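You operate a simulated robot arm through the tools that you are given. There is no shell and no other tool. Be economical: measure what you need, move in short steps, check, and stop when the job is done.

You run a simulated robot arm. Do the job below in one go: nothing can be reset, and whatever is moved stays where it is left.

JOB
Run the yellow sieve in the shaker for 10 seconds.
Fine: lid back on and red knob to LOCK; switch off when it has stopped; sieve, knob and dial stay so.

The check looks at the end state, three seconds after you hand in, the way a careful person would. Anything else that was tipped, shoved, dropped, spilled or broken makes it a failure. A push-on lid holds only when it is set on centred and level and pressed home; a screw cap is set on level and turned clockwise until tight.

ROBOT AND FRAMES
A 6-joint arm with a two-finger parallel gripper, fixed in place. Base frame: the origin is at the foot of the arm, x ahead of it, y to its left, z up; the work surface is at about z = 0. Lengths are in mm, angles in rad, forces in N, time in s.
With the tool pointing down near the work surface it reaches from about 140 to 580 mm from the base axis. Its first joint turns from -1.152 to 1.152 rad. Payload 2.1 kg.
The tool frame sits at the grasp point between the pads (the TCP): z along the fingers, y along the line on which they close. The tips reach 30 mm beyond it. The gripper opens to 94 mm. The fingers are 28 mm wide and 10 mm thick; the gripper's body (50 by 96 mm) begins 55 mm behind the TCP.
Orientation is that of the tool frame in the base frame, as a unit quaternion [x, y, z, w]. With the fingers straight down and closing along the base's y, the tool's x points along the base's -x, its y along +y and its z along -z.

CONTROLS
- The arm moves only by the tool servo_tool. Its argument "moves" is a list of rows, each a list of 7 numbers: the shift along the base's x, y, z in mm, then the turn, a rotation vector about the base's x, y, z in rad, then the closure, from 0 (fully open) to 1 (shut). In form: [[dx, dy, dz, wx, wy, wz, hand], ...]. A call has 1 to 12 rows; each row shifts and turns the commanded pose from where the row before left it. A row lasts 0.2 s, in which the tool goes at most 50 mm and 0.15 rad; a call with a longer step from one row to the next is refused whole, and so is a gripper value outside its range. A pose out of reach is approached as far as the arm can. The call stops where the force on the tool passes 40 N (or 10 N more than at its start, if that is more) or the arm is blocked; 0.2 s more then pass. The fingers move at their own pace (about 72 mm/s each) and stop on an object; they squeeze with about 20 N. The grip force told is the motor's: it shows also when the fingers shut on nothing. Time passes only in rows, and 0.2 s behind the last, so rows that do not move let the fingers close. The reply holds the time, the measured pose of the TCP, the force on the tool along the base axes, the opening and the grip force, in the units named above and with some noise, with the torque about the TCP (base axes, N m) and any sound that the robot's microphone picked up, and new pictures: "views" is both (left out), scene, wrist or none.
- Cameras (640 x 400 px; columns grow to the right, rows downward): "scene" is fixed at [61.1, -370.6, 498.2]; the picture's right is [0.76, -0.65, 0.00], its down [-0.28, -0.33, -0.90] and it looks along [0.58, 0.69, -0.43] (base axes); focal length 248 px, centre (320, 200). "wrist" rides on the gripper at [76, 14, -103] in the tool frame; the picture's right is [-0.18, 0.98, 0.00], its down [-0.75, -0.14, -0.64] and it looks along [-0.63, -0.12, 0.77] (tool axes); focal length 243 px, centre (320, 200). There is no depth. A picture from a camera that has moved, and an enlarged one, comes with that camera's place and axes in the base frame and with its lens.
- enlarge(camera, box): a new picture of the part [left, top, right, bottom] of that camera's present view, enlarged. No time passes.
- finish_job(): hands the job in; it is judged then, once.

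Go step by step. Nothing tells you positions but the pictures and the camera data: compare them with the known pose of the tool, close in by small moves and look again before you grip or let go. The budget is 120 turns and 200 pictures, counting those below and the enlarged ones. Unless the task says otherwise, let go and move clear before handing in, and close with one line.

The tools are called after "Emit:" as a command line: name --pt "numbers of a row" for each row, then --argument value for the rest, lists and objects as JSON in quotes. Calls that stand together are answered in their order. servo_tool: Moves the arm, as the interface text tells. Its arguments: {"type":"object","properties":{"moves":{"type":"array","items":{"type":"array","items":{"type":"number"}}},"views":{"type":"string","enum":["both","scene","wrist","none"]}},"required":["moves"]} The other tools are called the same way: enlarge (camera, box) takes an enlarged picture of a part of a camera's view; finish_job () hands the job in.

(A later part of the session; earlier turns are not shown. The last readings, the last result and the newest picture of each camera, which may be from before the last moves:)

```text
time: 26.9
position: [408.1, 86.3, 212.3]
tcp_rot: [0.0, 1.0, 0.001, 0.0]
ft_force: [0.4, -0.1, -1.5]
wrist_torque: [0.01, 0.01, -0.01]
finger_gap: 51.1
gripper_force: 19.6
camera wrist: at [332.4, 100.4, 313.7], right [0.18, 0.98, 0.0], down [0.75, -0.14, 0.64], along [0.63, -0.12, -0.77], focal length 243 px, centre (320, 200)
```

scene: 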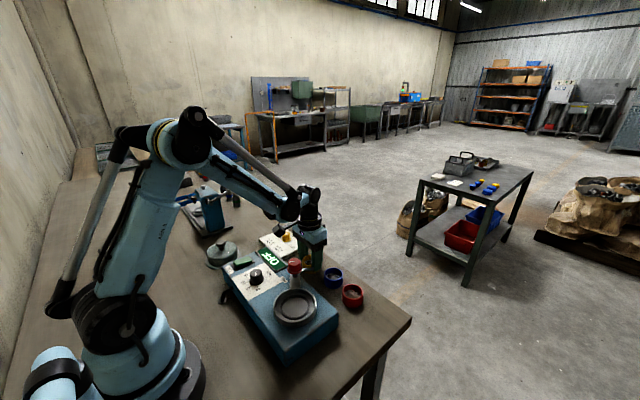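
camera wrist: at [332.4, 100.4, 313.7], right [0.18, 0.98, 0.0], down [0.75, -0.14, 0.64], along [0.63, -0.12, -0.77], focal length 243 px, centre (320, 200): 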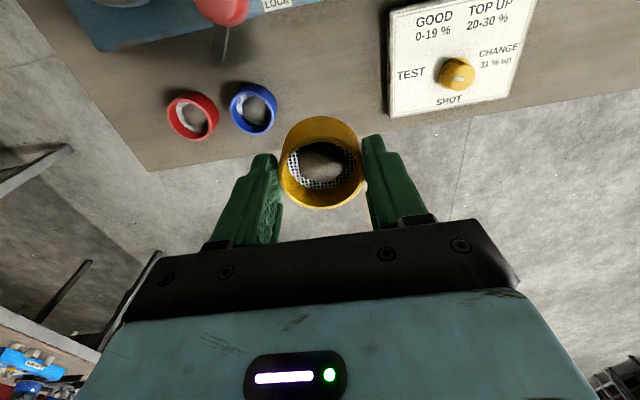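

It's held level. Next I'll carry it smoothly to above the bowl.

Emit:
servo_tool --pt "-5 -5 0 0 0 0 0.6" --pt "-10 -9 0 0 0 0 0.6" --pt "-15 -14 0 0 0 0 0.6" --pt "-17 -16 0 0 0 0 0.6" --pt "-17 -16 0 0 0 0 0.6" --pt "-17 -16 0 0 0 0 0.6" --pt "-17 -16 0 0 0 0 0.6" --pt "-17 -15 0 0 0 0 0.6" --pt "-14 -13 0 0 0 0 0.6" --pt "-9 -8 0 0 0 0 0.6" --pt "-4 -4 0 0 0 0 0.6" --pt "0 0 0 0 0 0 0.6"

Emit:
enlarge --camera "scene" --box '[210, 200, 370, 320]'

Emit:
enlarge --camera "wrist" --box '[200, 0, 440, 200]'

```text
time: 29.5
position: [267.6, -47.1, 212.1]
tcp_rot: [0.001, 1.0, 0.0, -0.001]
ft_force: [-0.6, 0.4, -0.8]
wrist_torque: [-0.01, 0.0, 0.02]
finger_gap: 51.3
gripper_force: 19.8
camera wrist: at [191.2, -32.7, 313.2], right [0.18, 0.98, 0.0], down [0.75, -0.14, 0.64], along [0.63, -0.12, -0.77], focal length 243 px, centre (320, 200)
```

scene: 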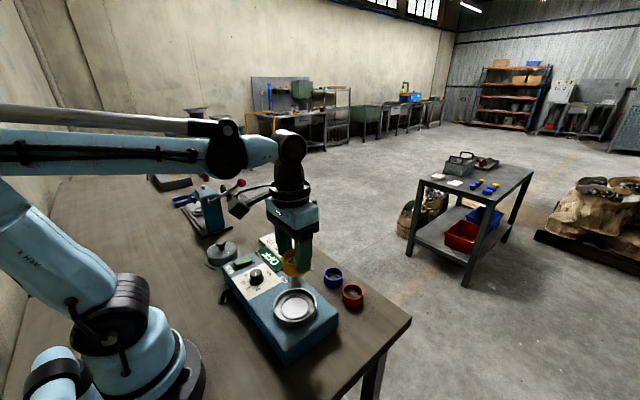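
wrist: 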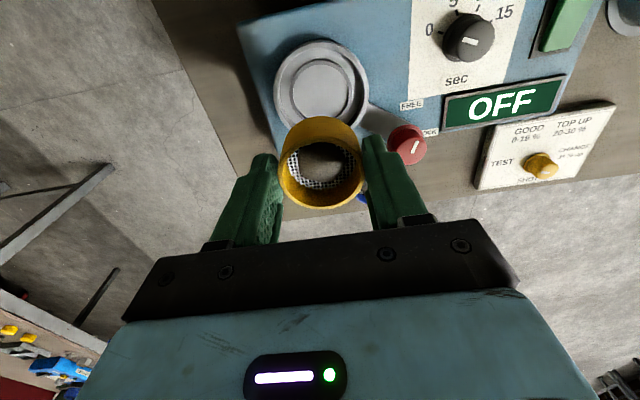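

```text
3.33 times, centred on (290, 260) of scene
camera zoom: at [61.1, -370.6, 498.2], right [0.76, -0.65, 0.0], down [-0.28, -0.33, -0.9], along [0.58, 0.69, -0.43], focal length 828 px, centre (420, 0)
```

zoom: 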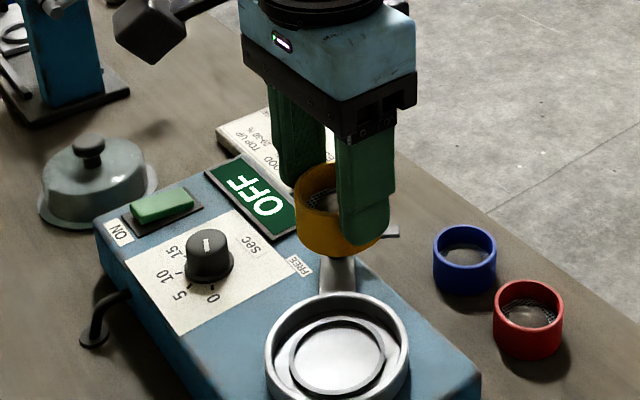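

```text
2.00 times, centred on (320, 100) of wrist
camera zoom: at [191.2, -32.7, 313.2], right [0.18, 0.98, 0.0], down [0.75, -0.14, 0.64], along [0.63, -0.12, -0.77], focal length 485 px, centre (320, 400)
```

zoom: 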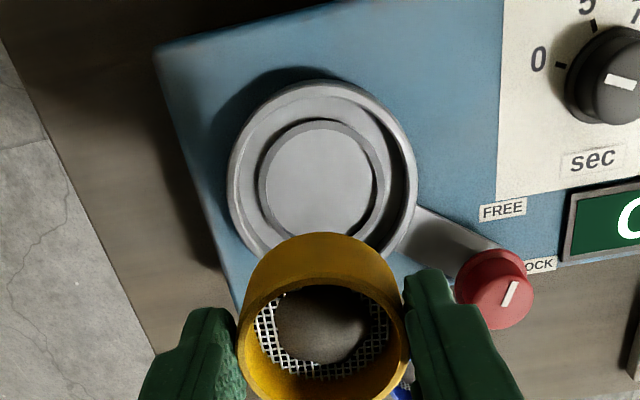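

The sieve is above the bowl but hides it. I'll step aside in +y to see the bowl clearly and measure it the same way I measured the sieve.

Emit:
servo_tool --pt "-4 8 -2 0 0 0 0.6" --pt "-5 15 -6 0 0 0 0.6" --pt "-4 20 -8 0 0 0 0.6" --pt "-2 20 -6 0 0 0 0.6" --pt "0 15 -2 0 0 0 0.6" --pt "0 6 0 0 0 0 0.6" --pt "0 0 0 0 0 0 0.6" --views "wrist"

Emit:
enlarge --camera "wrist" --box '[140, 40, 340, 200]'

Emit:
enlarge --camera "scene" --box '[255, 240, 345, 320]'

```text
time: 31.1
position: [252.5, 37.8, 187.5]
tcp_rot: [0.0, 1.0, 0.001, 0.0]
ft_force: [0.2, 0.0, -0.7]
wrist_torque: [0.01, 0.02, 0.01]
finger_gap: 51.1
gripper_force: 20.0
camera wrist: at [175.7, 52.0, 289.2], right [0.18, 0.98, 0.0], down [0.75, -0.14, 0.64], along [0.63, -0.12, -0.77], focal length 243 px, centre (320, 200)
```

wrist: 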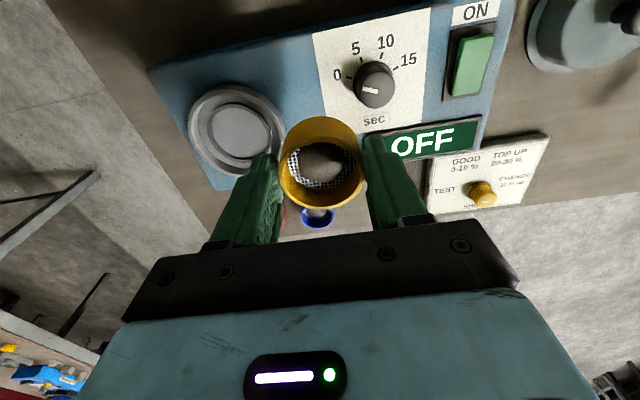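

```text
2.50 times, centred on (240, 120) of wrist
camera zoom: at [175.7, 52.0, 289.2], right [0.18, 0.98, 0.0], down [0.75, -0.14, 0.64], along [0.63, -0.12, -0.77], focal length 606 px, centre (520, 400)
```

zoom: 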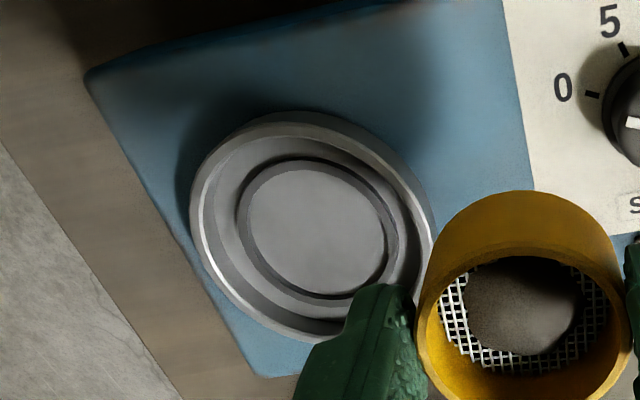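

```text
5.00 times, centred on (300, 280) of scene
camera zoom: at [61.1, -370.6, 498.2], right [0.76, -0.65, 0.0], down [-0.28, -0.33, -0.9], along [0.58, 0.69, -0.43], focal length 1242 px, centre (420, -200)
```

zoom: 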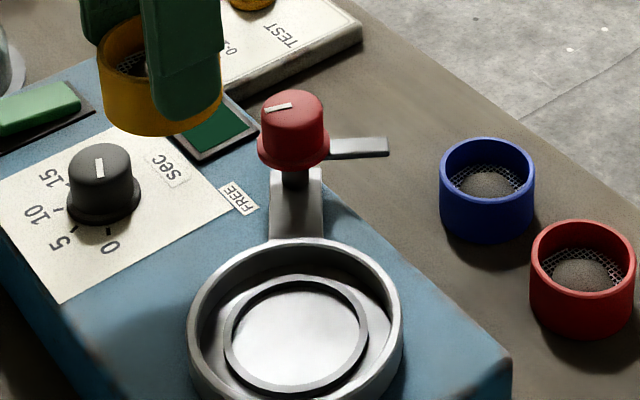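

Emit:
enlarge --camera "wrist" --box '[185, 75, 295, 185]'

Emit:
enlarge --camera "scene" --box '[265, 280, 325, 330]'

```text
3.64 times, centred on (240, 130) of wrist
camera zoom: at [175.7, 52.0, 289.2], right [0.18, 0.98, 0.0], down [0.75, -0.14, 0.64], along [0.63, -0.12, -0.77], focal length 882 px, centre (611, 454)
```

zoom: 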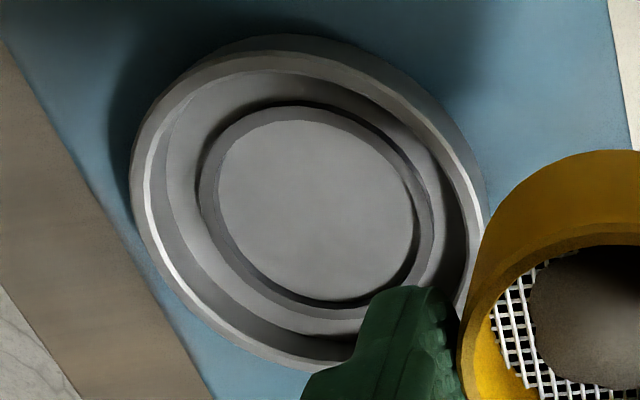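

```text
8.00 times, centred on (295, 305) of scene
camera zoom: at [61.1, -370.6, 498.2], right [0.76, -0.65, 0.0], down [-0.28, -0.33, -0.9], along [0.58, 0.69, -0.43], focal length 1987 px, centre (520, -640)
```

zoom: 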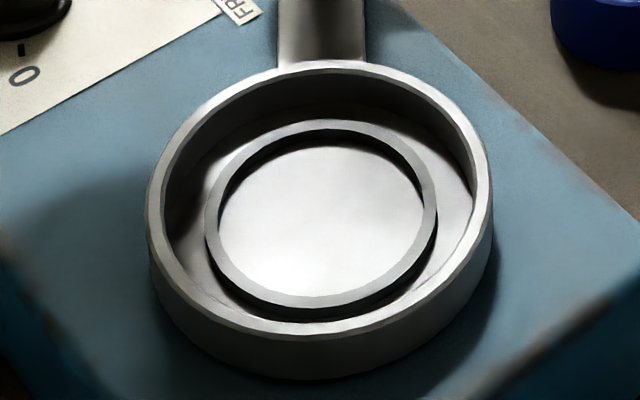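

The bowl has a raised locating ring about 53 mm inside for the 51 mm sieve, so I need to be accurate. I put its centre at (260.5,-45). I'll go there just above the rim and compare in the scene view.

Emit:
servo_tool --pt "1 -8 0 0 0 0 0.6" --pt "2 -18 0 0 0 0 0.6" --pt "2 -20 0 0 0 0 0.6" --pt "2 -20 0 0 0 0 0.6" --pt "1 -12 0 0 0 0 0.6" --pt "0 -5 -5 0 0 0 0.6" --pt "0 0 -15 0 0 0 0.6" --pt "0 0 -20 0 0 0 0.6" --pt "0 0 -15 0 0 0 0.6" --pt "0 0 -5 0 0 0 0.6" --pt "0 0 0 0 0 0 0.6" --views "wrist"

Emit:
enlarge --camera "scene" --box '[260, 265, 335, 325]'

Emit:
enlarge --camera "wrist" --box '[220, 40, 400, 220]'

```text
time: 33.5
position: [261.0, -44.4, 128.0]
tcp_rot: [0.0, 1.0, 0.001, 0.0]
ft_force: [0.0, 1.0, -1.5]
wrist_torque: [0.0, 0.03, 0.02]
finger_gap: 51.3
gripper_force: 20.4
camera wrist: at [183.3, -30.0, 230.3], right [0.18, 0.98, 0.0], down [0.75, -0.14, 0.64], along [0.63, -0.12, -0.77], focal length 243 px, centre (320, 200)
```

wrist: 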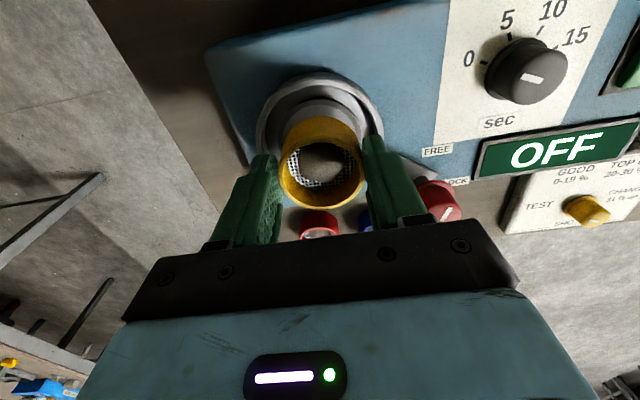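

```text
6.67 times, centred on (298, 295) of scene
camera zoom: at [61.1, -370.6, 498.2], right [0.76, -0.65, 0.0], down [-0.28, -0.33, -0.9], along [0.58, 0.69, -0.43], focal length 1656 px, centre (470, -433)
```

zoom: 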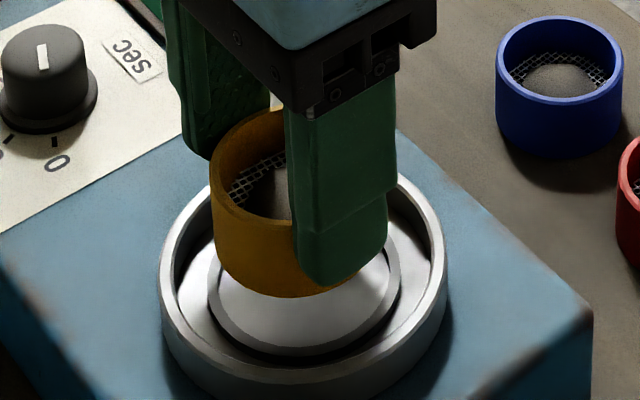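

```text
2.22 times, centred on (310, 130) of wrist
camera zoom: at [183.3, -30.0, 230.3], right [0.18, 0.98, 0.0], down [0.75, -0.14, 0.64], along [0.63, -0.12, -0.77], focal length 539 px, centre (342, 356)
```

zoom: 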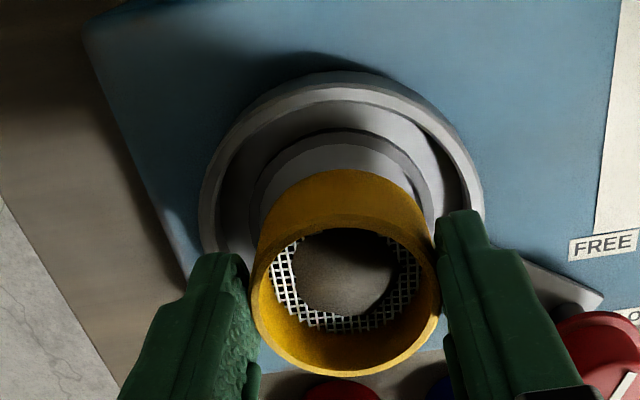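

Emit:
enlarge --camera "scene" --box '[272, 278, 322, 322]'

Emit:
enlarge --camera "wrist" --box '[270, 70, 370, 150]'

```text
9.09 times, centred on (297, 300) of scene
camera zoom: at [61.1, -370.6, 498.2], right [0.76, -0.65, 0.0], down [-0.28, -0.33, -0.9], along [0.58, 0.69, -0.43], focal length 2258 px, centre (529, -709)
```

zoom: 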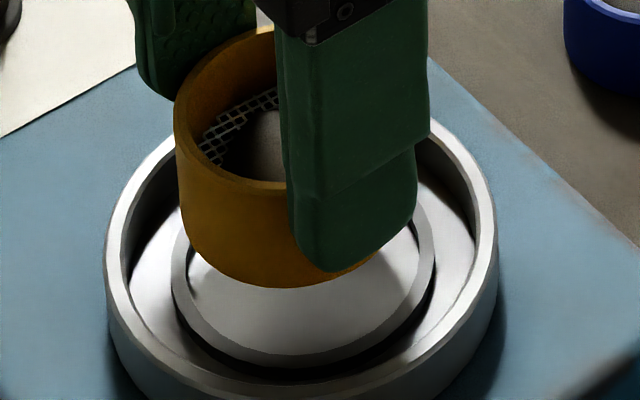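

```text
5.00 times, centred on (320, 110) of wrist
camera zoom: at [183.3, -30.0, 230.3], right [0.18, 0.98, 0.0], down [0.75, -0.14, 0.64], along [0.63, -0.12, -0.77], focal length 1213 px, centre (320, 650)
```

zoom: 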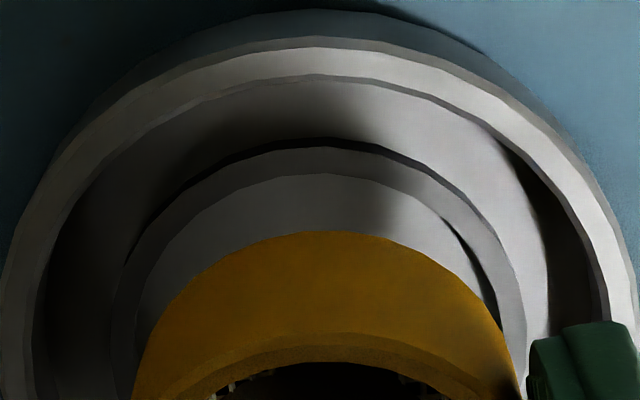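

By both views the sieve is within about 1 mm of the ring centre. I'll nudge it slightly and lower in small steps, watching for contact.

Emit:
servo_tool --pt "-0.5 -0.8 -3 0 0 0 0.6" --pt "0 0 -3 0 0 0 0.6" --pt "0 0 -2 0 0 0 0.6" --pt "0 0 0 0 0 0 0.6" --views "none"

Emit:
enlarge --camera "wrist" --box '[270, 70, 370, 150]'

Emit:
enlarge --camera "scene" --box '[272, 278, 322, 322]'

```text
time: 34.5
position: [259.7, -46.1, 121.5]
tcp_rot: [0.0, 1.0, 0.001, 0.001]
ft_force: [-0.4, -0.1, -0.8]
wrist_torque: [0.03, 0.01, 0.0]
finger_gap: 51.1
gripper_force: 20.3
```

```text
5.00 times, centred on (320, 110) of wrist
camera zoom: at [183.4, -31.4, 221.9], right [0.18, 0.98, 0.0], down [0.75, -0.14, 0.64], along [0.63, -0.12, -0.77], focal length 1213 px, centre (320, 650)
```

zoom: 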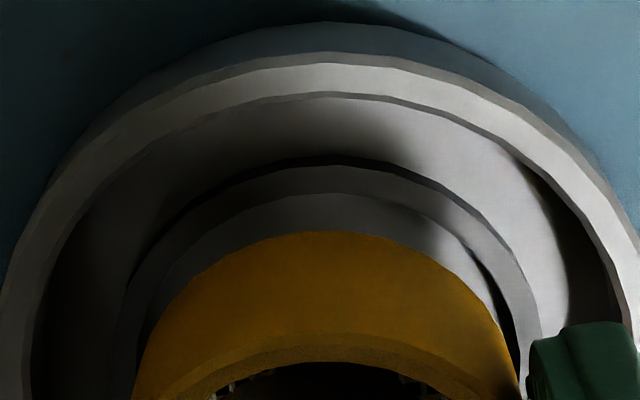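

```text
9.09 times, centred on (297, 300) of scene
camera zoom: at [61.1, -370.6, 498.2], right [0.76, -0.65, 0.0], down [-0.28, -0.33, -0.9], along [0.58, 0.69, -0.43], focal length 2258 px, centre (529, -709)
```

zoom: 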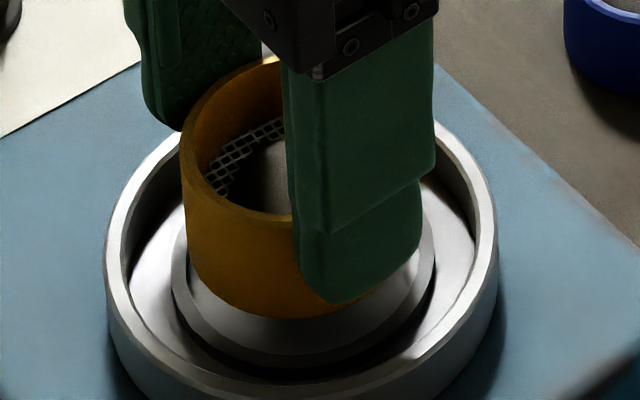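

Emit:
servo_tool --pt "-1 0 -2 0 0 0 0.6" --pt "0 0 -2 0 0 0 0.6" --pt "0 0 -1 0 0 0 0.6" --pt "0 0 0 0 0 0 0.6" --views "none"

Emit:
enlarge --camera "wrist" --box '[270, 70, 370, 150]'

Emit:
enlarge --camera "scene" --box '[272, 278, 322, 322]'

```text
time: 35.5
position: [257.8, -45.7, 115.6]
tcp_rot: [-0.001, 1.0, 0.001, 0.0]
ft_force: [0.6, -0.8, 0.4]
wrist_torque: [0.01, -0.03, -0.02]
finger_gap: 51.3
gripper_force: 19.8
```

```text
5.00 times, centred on (320, 110) of wrist
camera zoom: at [181.7, -32.1, 217.3], right [0.18, 0.98, 0.0], down [0.75, -0.14, 0.64], along [0.63, -0.12, -0.77], focal length 1213 px, centre (320, 650)
```

zoom: 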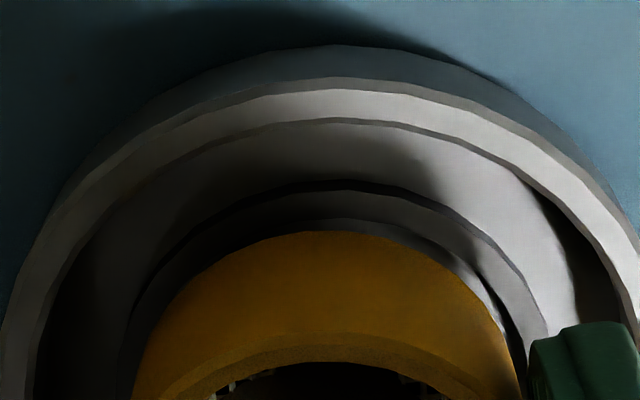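

```text
9.09 times, centred on (297, 300) of scene
camera zoom: at [61.1, -370.6, 498.2], right [0.76, -0.65, 0.0], down [-0.28, -0.33, -0.9], along [0.58, 0.69, -0.43], focal length 2258 px, centre (529, -709)
```

zoom: 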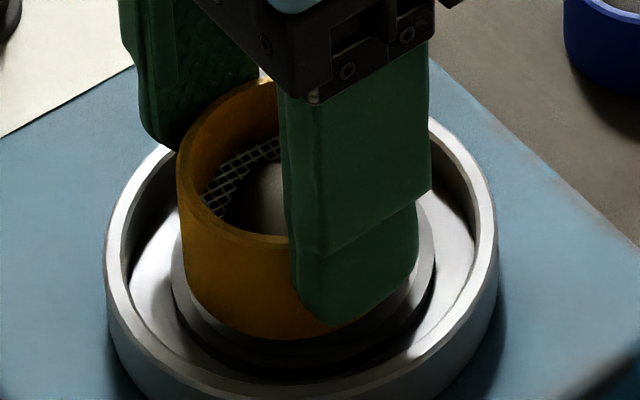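

Emit:
enlarge --camera "wrist" --box '[285, 105, 385, 155]'

Emit:
enlarge --camera "scene" --box '[285, 295, 325, 320]'

```text
6.40 times, centred on (335, 130) of wrist
camera zoom: at [181.7, -32.1, 217.3], right [0.18, 0.98, 0.0], down [0.75, -0.14, 0.64], along [0.63, -0.12, -0.77], focal length 1553 px, centre (224, 648)
```

zoom: 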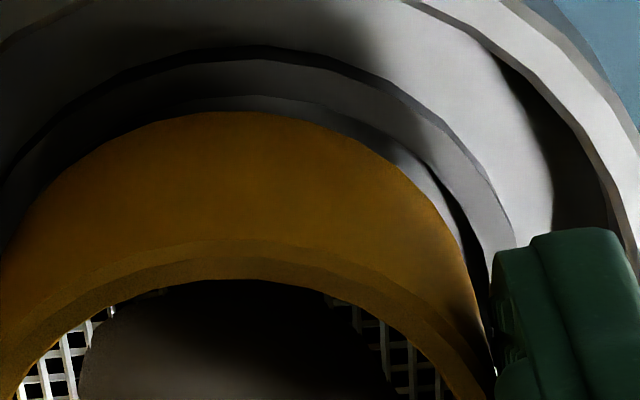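

```text
16.00 times, centred on (305, 308) of scene
camera zoom: at [61.1, -370.6, 498.2], right [0.76, -0.65, 0.0], down [-0.28, -0.33, -0.9], along [0.58, 0.69, -0.43], focal length 3973 px, centre (560, -1520)
```

zoom: 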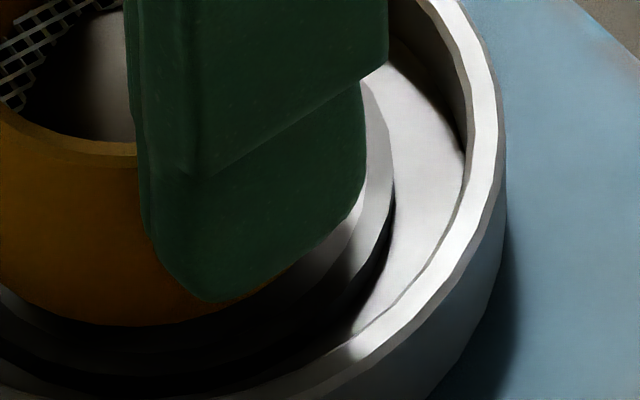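

It's near alignment, so I'll descend with light contact and watch how far it goes.

Emit:
servo_tool --pt "0.3 0.2 -1 0 0 0 0.6" --pt "0 0 -1 0 0 0 0.6" --pt "0 0 0 0 0 0 0.6" --views "none"

Emit:
servo_tool --pt "0 0 -1 0 0 0 0.6" --pt "0 0 -0.5 0 0 0 0.6" --pt "0 0 0 0 0 0 0.6" --views "none"

```text
time: 36.3
position: [258.8, -46.2, 112.6]
tcp_rot: [0.001, 1.0, 0.001, 0.0]
ft_force: [-0.3, 0.5, -1.1]
wrist_torque: [0.0, -0.02, -0.01]
finger_gap: 51.2
gripper_force: 20.0
```

```text
time: 37.1
position: [257.9, -45.1, 112.7]
tcp_rot: [-0.001, 1.0, 0.001, 0.0]
ft_force: [-0.3, -0.6, -1.4]
wrist_torque: [0.02, 0.02, -0.03]
finger_gap: 50.8
gripper_force: 19.7
```

Emit:
servo_tool --pt "0 0 -1 0 0 0 0.6" --pt "0 0 0 0 0 0 0.6" --views "none"

Emit:
servo_tool --pt "0 0 -1 0 0 0 0.6" --pt "0 0 0 0 0 0 0.6" --views "none"

Emit:
enlarge --camera "wrist" --box '[285, 105, 385, 155]'

Emit:
enlarge --camera "scene" --box '[272, 278, 322, 322]'

```text
time: 37.7
position: [257.4, -46.0, 111.1]
tcp_rot: [0.0, 1.0, 0.0, -0.001]
ft_force: [-1.4, 0.7, 11.2]
wrist_torque: [-0.18, 0.17, 0.02]
finger_gap: 51.0
gripper_force: 20.2
```

```text
time: 38.3
position: [257.5, -45.9, 108.6]
tcp_rot: [0.0, 1.0, 0.0, 0.001]
ft_force: [-0.6, -0.2, 14.4]
wrist_torque: [-0.18, 0.19, 0.02]
finger_gap: 51.1
gripper_force: 19.9
```

```text
6.40 times, centred on (335, 130) of wrist
camera zoom: at [181.8, -31.4, 210.8], right [0.18, 0.98, 0.0], down [0.75, -0.14, 0.64], along [0.63, -0.12, -0.77], focal length 1553 px, centre (224, 648)
```

zoom: 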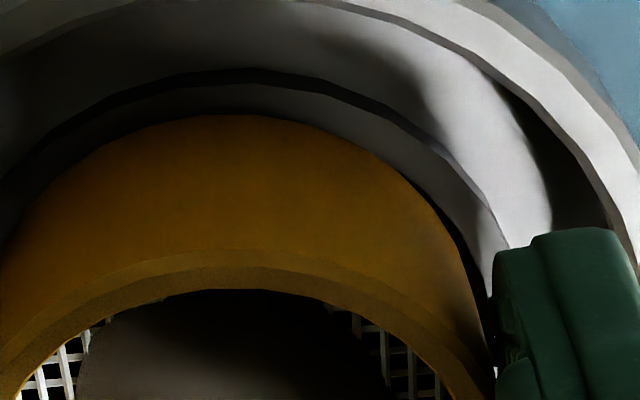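

```text
9.09 times, centred on (297, 300) of scene
camera zoom: at [61.1, -370.5, 498.2], right [0.76, -0.65, 0.0], down [-0.28, -0.33, -0.9], along [0.58, 0.69, -0.43], focal length 2258 px, centre (529, -709)
```

zoom: 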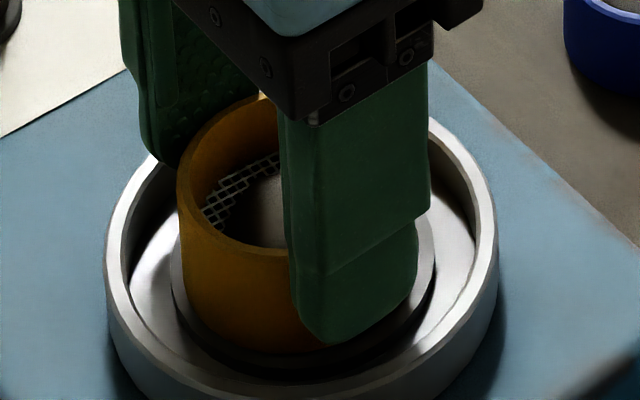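

Contact is on the −x/−y edge of the ring, as the torque shows. I'll ease up, shift +x +y a little, and press lightly again.

Emit:
servo_tool --pt "0.6 0.6 1.5 0 0 0 0.6" --pt "0.2 0.2 -0.5 0 0 0 0.6" --pt "0 0 -1 0 0 0 0.6" --pt "0 0 0 0 0 0 0.6" --views "none"

Emit:
servo_tool --pt "0 0 -0.7 0 0 0 0.6" --pt "0 0 0 0 0 0 0.6" --views "none"

```text
time: 39.3
position: [258.7, -45.2, 107.9]
tcp_rot: [0.0, 1.0, 0.0, -0.001]
ft_force: [-1.7, -0.8, 10.8]
wrist_torque: [0.13, 0.26, 0.07]
finger_gap: 51.2
gripper_force: 19.6
```

```text
time: 39.9
position: [258.8, -44.4, 108.1]
tcp_rot: [0.0, 1.0, 0.001, -0.001]
ft_force: [0.3, 1.2, 15.6]
wrist_torque: [0.0, 0.37, 0.02]
finger_gap: 51.5
gripper_force: 20.4
```

Now the contact is only at the −x edge, so I'll shift +x.

Emit:
servo_tool --pt "0.7 -0.1 1.2 0 0 0 0.6" --pt "0.4 0 -0.5 0 0 0 0.6" --pt "0 0 -1 0 0 0 0.6" --pt "0 0 0 0 0 0 0.6" --views "none"

Emit:
servo_tool --pt "0 0 -0.7 0 0 0 0.6" --pt "0 0 0 0 0 0 0.6" --views "none"

```text
time: 40.9
position: [260.4, -43.9, 106.7]
tcp_rot: [-0.001, 1.0, 0.001, 0.0]
ft_force: [0.3, -1.1, -0.9]
wrist_torque: [-0.03, -0.02, -0.02]
finger_gap: 51.2
gripper_force: 20.3
```

```text
time: 41.5
position: [260.9, -44.3, 107.3]
tcp_rot: [0.0, 1.0, 0.001, 0.0]
ft_force: [0.4, 0.2, -2.1]
wrist_torque: [-0.02, -0.01, -0.03]
finger_gap: 51.0
gripper_force: 20.1
```

It dropped into the ring, with no contact force at a lower height. I'll lower to the floor.

Emit:
servo_tool --pt "0 0 -1 0 0 0 0.6" --pt "0 0 -1 0 0 0 0.6" --pt "0 0 0 0 0 0 0.6" --views "none"

Emit:
servo_tool --pt "0 0 -1 0 0 0 0.6" --pt "0 0 0 0 0 0 0.6" --views "none"

Emit:
enlarge --camera "scene" --box '[272, 278, 322, 322]'

```text
time: 42.3
position: [260.6, -44.5, 106.2]
tcp_rot: [-0.001, 1.0, 0.002, 0.0]
ft_force: [0.3, -0.3, -2.0]
wrist_torque: [-0.02, 0.0, -0.01]
finger_gap: 51.3
gripper_force: 19.8
```

```text
time: 42.9
position: [259.9, -44.4, 105.3]
tcp_rot: [-0.001, 1.0, 0.0, 0.0]
ft_force: [-4.0, 1.2, 25.4]
wrist_torque: [-0.02, -0.54, 0.01]
finger_gap: 51.2
gripper_force: 20.2
```

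```text
9.09 times, centred on (297, 300) of scene
camera zoom: at [61.0, -370.5, 498.2], right [0.76, -0.65, 0.0], down [-0.28, -0.33, -0.9], along [0.58, 0.69, -0.43], focal length 2258 px, centre (529, -709)
```

zoom: 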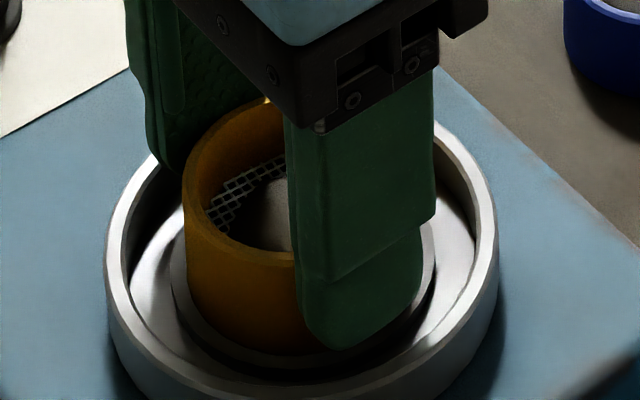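

It's contacting the floor now, about 5 mm below the ring top. I'll relax the force, release slightly and look.

Emit:
servo_tool --pt "0 0 0.7 0 0 0 0.6" --pt "0 0 0 0 0 0 0.44" --pt "0 0 0 0 0 0 0.42" --pt "0 0 0 0 0 0 0.42" --pt "0 0 0 0 0 0 0.38" --pt "0 0 5 0 0 0 0.36" --pt "0 0 20 0 0 0 0.36" --pt "0 0 40 0 0 0 0.36" --pt "0 0 45 0 0 0 0.36" --pt "0 0 0 0 0 0 0.36"

Emit:
enlarge --camera "scene" --box '[265, 275, 330, 325]'

Emit:
enlarge --camera "wrist" --box '[240, 20, 400, 160]'

```text
time: 45.1
position: [260.3, -42.1, 216.4]
tcp_rot: [0.0, 1.0, 0.001, 0.0]
ft_force: [-0.1, 0.2, -0.8]
wrist_torque: [0.02, -0.01, 0.03]
finger_gap: 60.2
gripper_force: 0.1
camera wrist: at [183.6, -28.7, 318.0], right [0.18, 0.98, 0.0], down [0.75, -0.14, 0.64], along [0.63, -0.12, -0.77], focal length 243 px, centre (320, 200)
```

scene: 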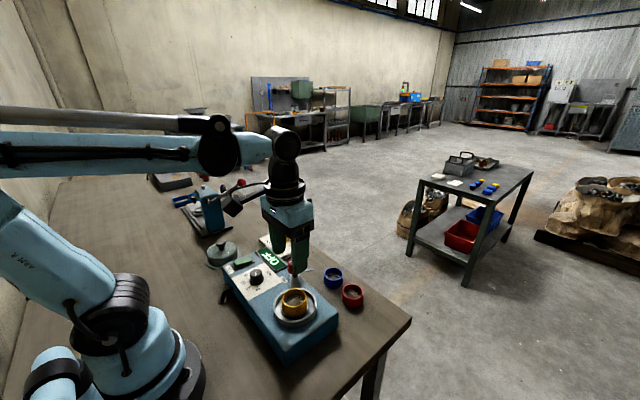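
wrist: 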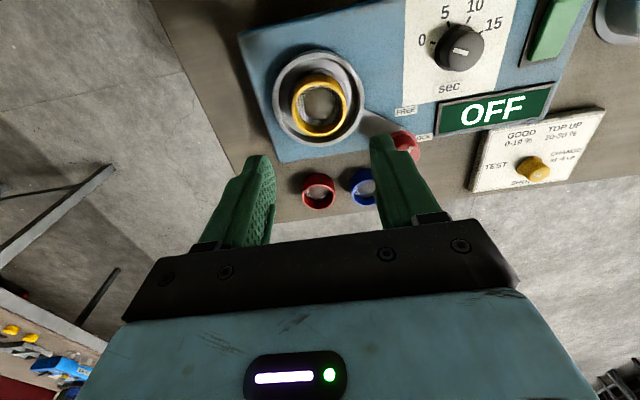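

```text
8.00 times, centred on (298, 300) of scene
camera zoom: at [61.1, -370.6, 498.2], right [0.76, -0.65, 0.0], down [-0.28, -0.33, -0.9], along [0.58, 0.69, -0.43], focal length 1987 px, centre (500, -600)
```

zoom: 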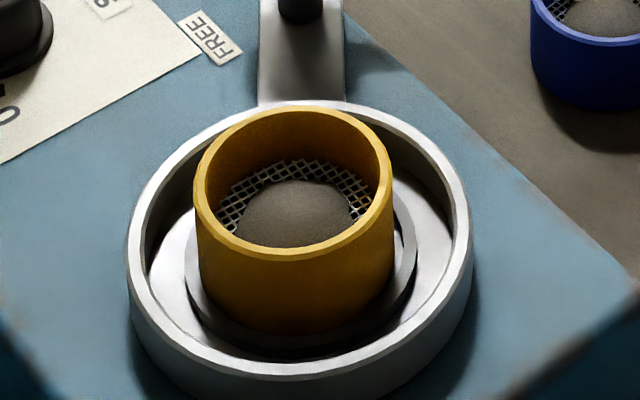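

```text
2.86 times, centred on (320, 90) of wrist
camera zoom: at [183.6, -28.7, 318.0], right [0.18, 0.98, 0.0], down [0.75, -0.14, 0.64], along [0.63, -0.12, -0.77], focal length 693 px, centre (320, 514)
```

zoom: 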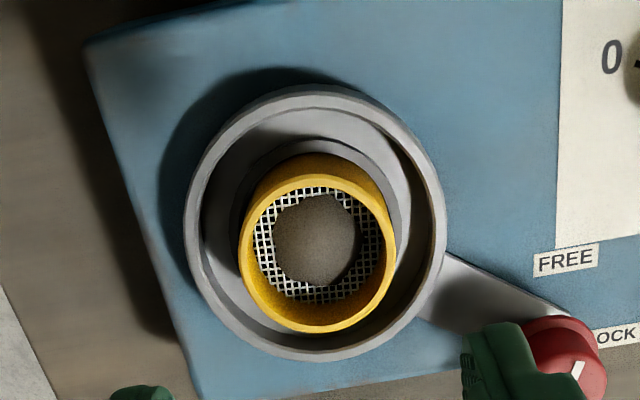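

The sieve sits level inside the ring and the grit is intact. Next I'll fetch the lid at (233.7, 300).

Emit:
servo_tool --pt "-2 30 0 0 0 0 0.4" --pt "-2 40 0 0 0 0 0.4" --pt "-3 40 0 0 0 0 0.4" --pt "-4 40 0 0 0 0 0.4" --pt "-4 40 0 0 0 0 0.4" --pt "-4 40 0 0 0 0 0.4" --pt "-4 40 0 0 0 0 0.4" --pt "-4 40 -10 0 0 0 0.4" --pt "0 32 -30 0 0 0 0.4" --pt "0 0 -30 0 0 0 0.4" --pt "0 0 -20 0 0 0 0.4" --pt "0 0 0 0 0 0 0.4"

Emit:
enlarge --camera "wrist" --box '[220, 20, 420, 220]'

```text
time: 47.7
position: [234.3, 297.3, 124.0]
tcp_rot: [0.001, 1.0, 0.001, 0.0]
ft_force: [0.1, -0.2, 0.6]
wrist_torque: [0.0, 0.01, 0.03]
finger_gap: 56.7
gripper_force: 0.0
camera wrist: at [156.5, 310.4, 226.7], right [0.18, 0.98, 0.0], down [0.75, -0.14, 0.64], along [0.63, -0.12, -0.77], focal length 243 px, centre (320, 200)
```

scene: 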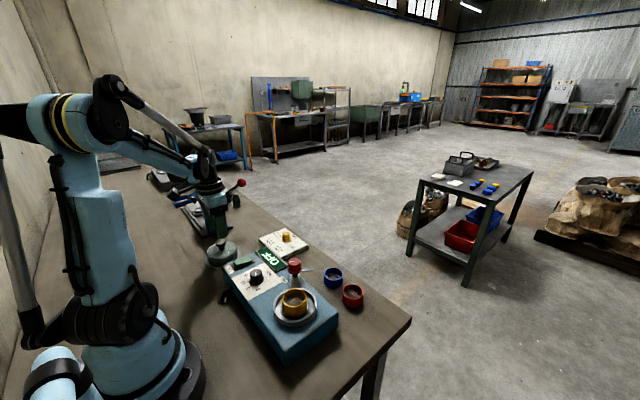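
wrist: 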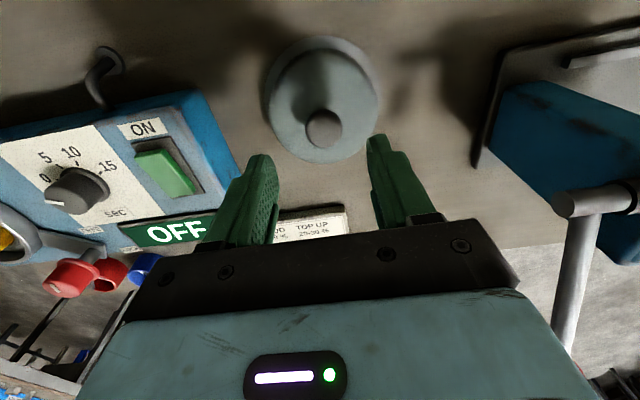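

```text
2.00 times, centred on (320, 120) of wrist
camera zoom: at [156.5, 310.4, 226.7], right [0.18, 0.98, 0.0], down [0.75, -0.14, 0.64], along [0.63, -0.12, -0.77], focal length 485 px, centre (320, 360)
```

zoom: 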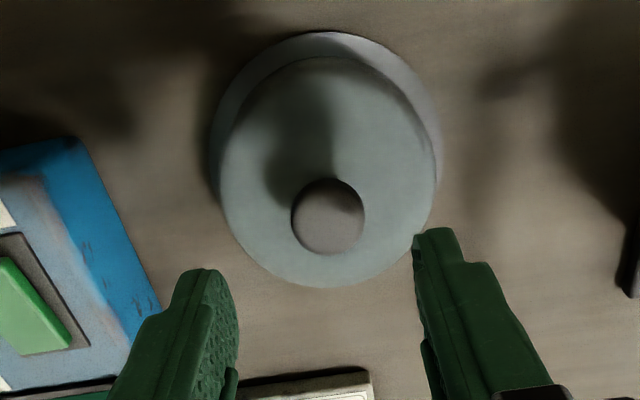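

The knob is at y≈300. I'll descend in the same relation as before and grip.

Emit:
servo_tool --pt "0 2.6 -20 0 0 0 0.45" --pt "0 0 -20 0 0 0 0.45" --pt "0 0 -14 0 0 0 0.45" --pt "0 0 -5 0 0 0 0.45" --pt "0 0 0 0 0 0 0.45" --pt "0 0 0 0 0 0 0.65" --pt "0 0 0 0 0 0 1" --pt "0 0 0 0 0 0 1" --pt "0 0 0 0 0 0 1" --views "wrist"

```text
time: 49.7
position: [233.1, 298.3, 66.9]
tcp_rot: [-0.001, 1.0, 0.001, 0.0]
ft_force: [-0.1, -0.1, -0.5]
wrist_torque: [0.01, -0.03, 0.0]
finger_gap: 26.7
gripper_force: 20.0
camera wrist: at [157.3, 313.0, 168.2], right [0.18, 0.98, 0.0], down [0.75, -0.14, 0.64], along [0.63, -0.12, -0.77], focal length 243 px, centre (320, 200)
```

wrist: 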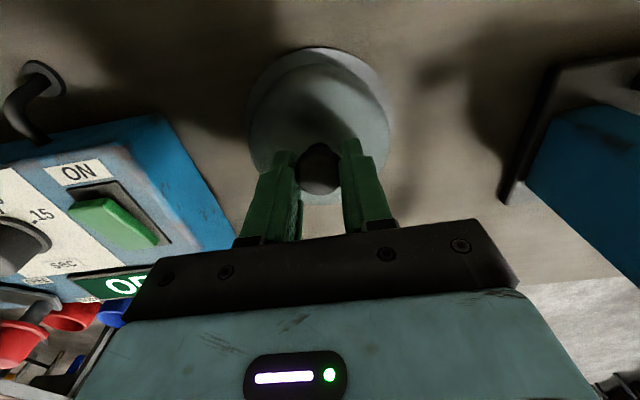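

This grip is about 3 mm higher than the one that held. I'll reopen, lower 3 mm and grip again.

Emit:
servo_tool --pt "0 0 0 0 0 0 0.6" --pt "0 0.5 0 0 0 0 0.5" --pt "0 0 -1.5 0 0 0 0.5" --pt "0 0 -1.5 0 0 0 0.5" --pt "0 0 0 0 0 0 0.65" --pt "0 0 0 0 0 0 1" --pt "0 0 0 0 0 0 1" --pt "0 0 0 0 0 0 1" --views "wrist"

```text
time: 51.5
position: [234.5, 300.0, 63.5]
tcp_rot: [0.001, 1.0, 0.001, 0.0]
ft_force: [0.9, -0.4, 0.9]
wrist_torque: [0.0, -0.02, 0.01]
finger_gap: 27.1
gripper_force: 20.3
camera wrist: at [157.0, 314.8, 165.4], right [0.18, 0.98, 0.0], down [0.75, -0.14, 0.64], along [0.63, -0.12, -0.77], focal length 243 px, centre (320, 200)
```

wrist: 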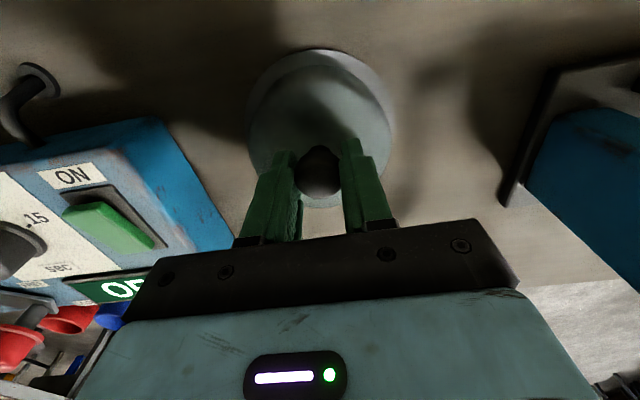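

This matches the earlier secure grip. I'll lift gently.

Emit:
servo_tool --pt "0 0 3 0 0 0 1" --pt "0 0 8 0 0 0 1" --pt "0 0 15 0 0 0 1" --pt "0 0 20 0 0 0 1" --pt "0 0 25 0 0 0 1" --pt "0 0 25 0 0 0 1" --pt "0 0 25 0 0 0 1" --pt "0 0 25 0 0 0 1" --pt "0 0 20 0 0 0 1" --pt "0 0 10 0 0 0 1" --pt "0 0 0 0 0 0 1" --views "none"

Emit:
servo_tool --pt "1 -10 0 0 0 0 1" --pt "2 -22 0 0 0 0 1" --pt "3 -32 0 0 0 0 1" --pt "4 -36 0 0 0 0 1" --pt "4 -36 0 0 0 0 1" --pt "4 -36 0 0 0 0 1" --pt "4 -36 0 0 0 0 1" --pt "4 -36 0 0 0 0 1" --pt "3 -36 0 0 0 0 1" --pt "3 -32 0 0 0 0 1" --pt "1 -23 0 0 0 0 1" --pt "0 -10 0 0 0 0 1"

```text
time: 53.9
position: [233.3, 300.0, 238.4]
tcp_rot: [0.0, 1.0, 0.002, 0.0]
ft_force: [0.8, 0.0, -2.2]
wrist_torque: [-0.02, -0.02, 0.03]
finger_gap: 27.4
gripper_force: 19.1
```

```text
time: 56.5
position: [268.3, -44.8, 237.0]
tcp_rot: [0.0, 1.0, 0.001, 0.0]
ft_force: [-0.5, 0.2, -1.5]
wrist_torque: [-0.01, -0.01, 0.02]
finger_gap: 27.0
gripper_force: 20.0
camera wrist: at [191.0, -30.5, 339.6], right [0.18, 0.98, 0.0], down [0.75, -0.14, 0.64], along [0.63, -0.12, -0.77], focal length 243 px, centre (320, 200)
```

scene: 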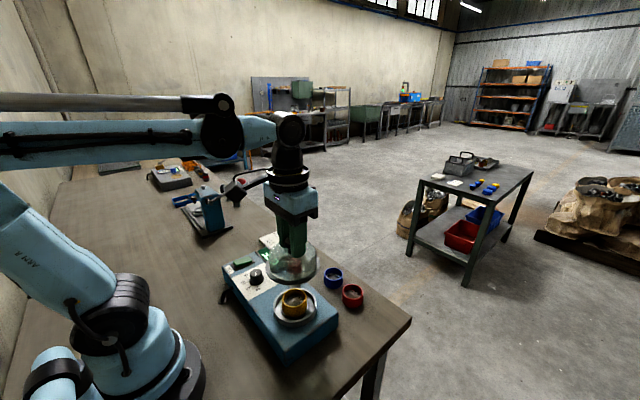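
wrist: 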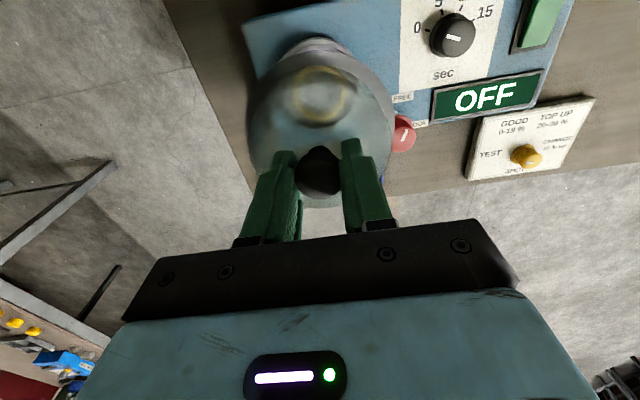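

The lid is above the bowl. I'll lower to just over the rim and check centring.

Emit:
servo_tool --pt "-0.7 -0.5 -10 0 0 0 1" --pt "0 0 -20 0 0 0 1" --pt "0 0 -20 0 0 0 1" --pt "0 0 -20 0 0 0 1" --pt "0 0 -14 0 0 0 1" --pt "0 0 -6 0 0 0 1" --pt "0 0 0 0 0 0 1" --views "wrist"

Emit:
enlarge --camera "scene" --box '[260, 260, 335, 325]'

Emit:
enlarge --camera "wrist" --box '[230, 30, 410, 170]'

```text
time: 58.1
position: [266.3, -43.9, 147.8]
tcp_rot: [0.0, 1.0, 0.001, 0.0]
ft_force: [0.4, 0.1, -1.2]
wrist_torque: [0.01, 0.0, -0.03]
finger_gap: 27.0
gripper_force: 20.0
camera wrist: at [190.0, -29.9, 249.7], right [0.18, 0.98, 0.0], down [0.75, -0.14, 0.64], along [0.63, -0.12, -0.77], focal length 243 px, centre (320, 200)
```

wrist: 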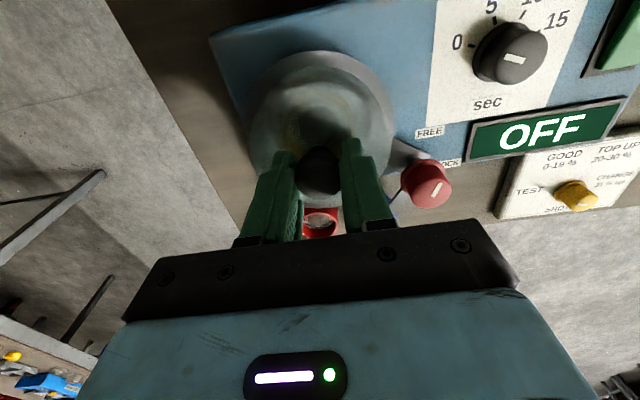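

```text
6.15 times, centred on (298, 292) of scene
camera zoom: at [61.1, -370.6, 498.2], right [0.76, -0.65, 0.0], down [-0.28, -0.33, -0.9], along [0.58, 0.69, -0.43], focal length 1528 px, centre (458, -369)
```

zoom: 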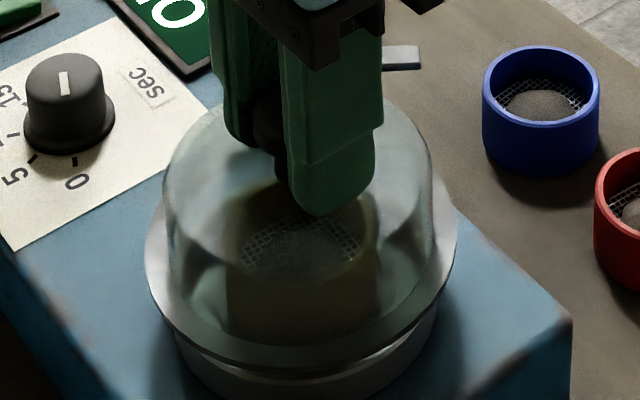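

```text
2.86 times, centred on (320, 100) of wrist
camera zoom: at [190.0, -29.9, 249.7], right [0.18, 0.98, 0.0], down [0.75, -0.14, 0.64], along [0.63, -0.12, -0.77], focal length 693 px, centre (320, 486)
```

zoom: 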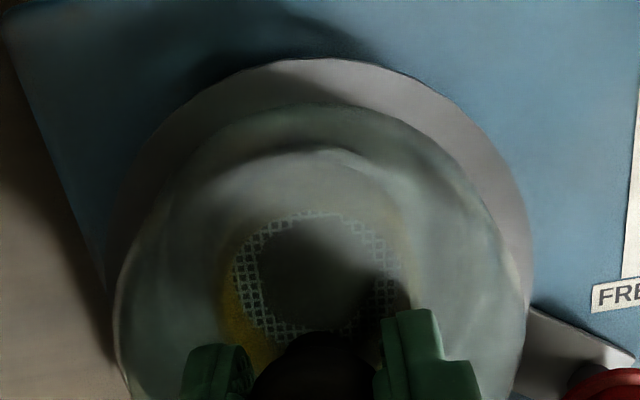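

It's centred to within about 1 mm. I'll make a small nudge and lower to contact.

Emit:
servo_tool --pt "0.3 -0.6 -3 0 0 0 1" --pt "0 0 -2 0 0 0 1" --pt "0 0 -2 0 0 0 1" --pt "0 0 0 0 0 0 1" --views "none"

Emit:
servo_tool --pt "0 0 -1 0 0 0 1" --pt "0 0 -1 0 0 0 1" --pt "0 0 0 0 0 0 1" --views "none"

Emit:
enlarge --camera "scene" --box '[260, 260, 335, 325]'

```text
time: 59.1
position: [265.8, -45.6, 141.9]
tcp_rot: [0.0, 1.0, 0.001, 0.0]
ft_force: [-0.8, 0.6, -1.3]
wrist_torque: [0.01, 0.0, 0.01]
finger_gap: 27.1
gripper_force: 20.4
```

```text
time: 59.9
position: [265.8, -46.3, 138.7]
tcp_rot: [0.0, 1.0, 0.001, 0.0]
ft_force: [-0.5, -0.4, -0.8]
wrist_torque: [0.02, -0.02, -0.01]
finger_gap: 27.3
gripper_force: 20.2
```

```text
6.15 times, centred on (298, 292) of scene
camera zoom: at [61.1, -370.6, 498.2], right [0.76, -0.65, 0.0], down [-0.28, -0.33, -0.9], along [0.58, 0.69, -0.43], focal length 1528 px, centre (458, -369)
```

zoom: 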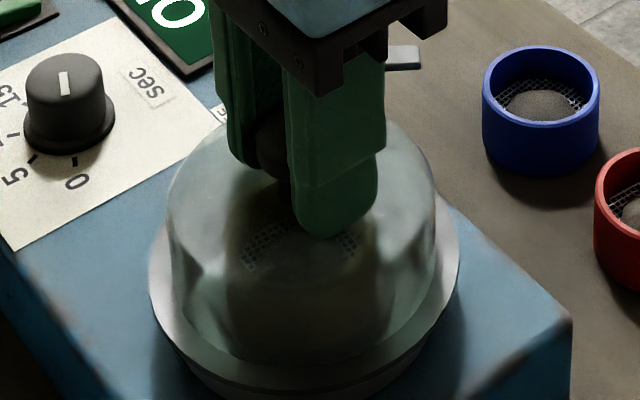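

It's well centred. I'll press it home, listening for the snap.

Emit:
servo_tool --pt "0 0 -1 0 0 0 1" --pt "0 0 -1 0 0 0 1" --pt "0 0 0 0 0 0 1" --views "none"

Emit:
servo_tool --pt "0 0 -1 0 0 0 1" --pt "0 0 -1 0 0 0 1" --pt "0 0 -1 0 0 0 1" --views "none"

```text
time: 60.7
position: [265.9, -45.3, 138.0]
tcp_rot: [0.0, 1.0, 0.001, -0.001]
ft_force: [-1.0, 0.6, -1.0]
wrist_torque: [0.01, 0.02, 0.01]
finger_gap: 27.0
gripper_force: 20.2
```

```text
time: 61.5
position: [265.8, -46.6, 137.7]
tcp_rot: [0.0, 1.0, 0.001, -0.002]
ft_force: [-8.6, 1.9, 14.8]
wrist_torque: [-0.01, -0.09, -0.12]
finger_gap: 27.2
gripper_force: 20.4
heard: snap
```

A snap came with pressing. I'll press a bit more to make sure it's home, then check.

Emit:
servo_tool --pt "-0.7 0.2 0 0 0 0 1" --pt "0 0 -1 0 0 0 1" --pt "0 0 -1 0 0 0 1" --views "wrist"

Emit:
enlarge --camera "scene" --box '[260, 260, 335, 325]'

```text
time: 62.2
position: [266.4, -46.3, 135.8]
tcp_rot: [-0.001, 1.0, 0.001, 0.0]
ft_force: [-2.2, 1.7, 6.7]
wrist_torque: [-0.16, -0.2, -0.09]
finger_gap: 27.1
gripper_force: 19.3
stopped in row 3: the force on the tool passed its limit at 46 N (the readings are from after the stop); the commanded pose is now the measured one
camera wrist: at [189.7, -31.6, 238.0], right [0.18, 0.98, 0.0], down [0.75, -0.14, 0.64], along [0.63, -0.12, -0.77], focal length 243 px, centre (320, 200)
```

wrist: 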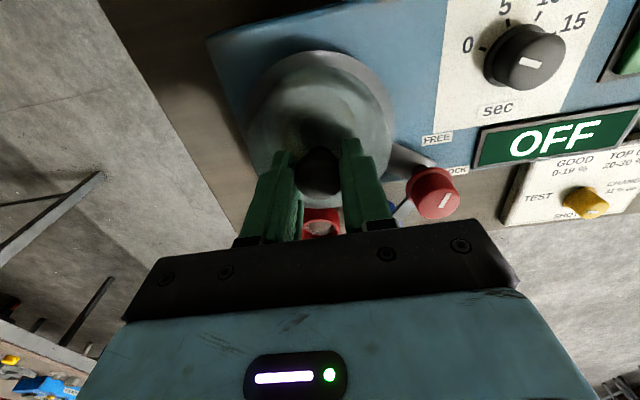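

```text
6.15 times, centred on (298, 292) of scene
camera zoom: at [61.1, -370.6, 498.2], right [0.76, -0.65, 0.0], down [-0.28, -0.33, -0.9], along [0.58, 0.69, -0.43], focal length 1528 px, centre (458, -369)
```

zoom: 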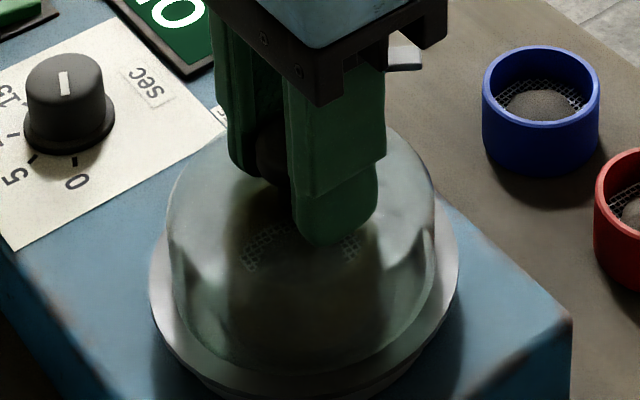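

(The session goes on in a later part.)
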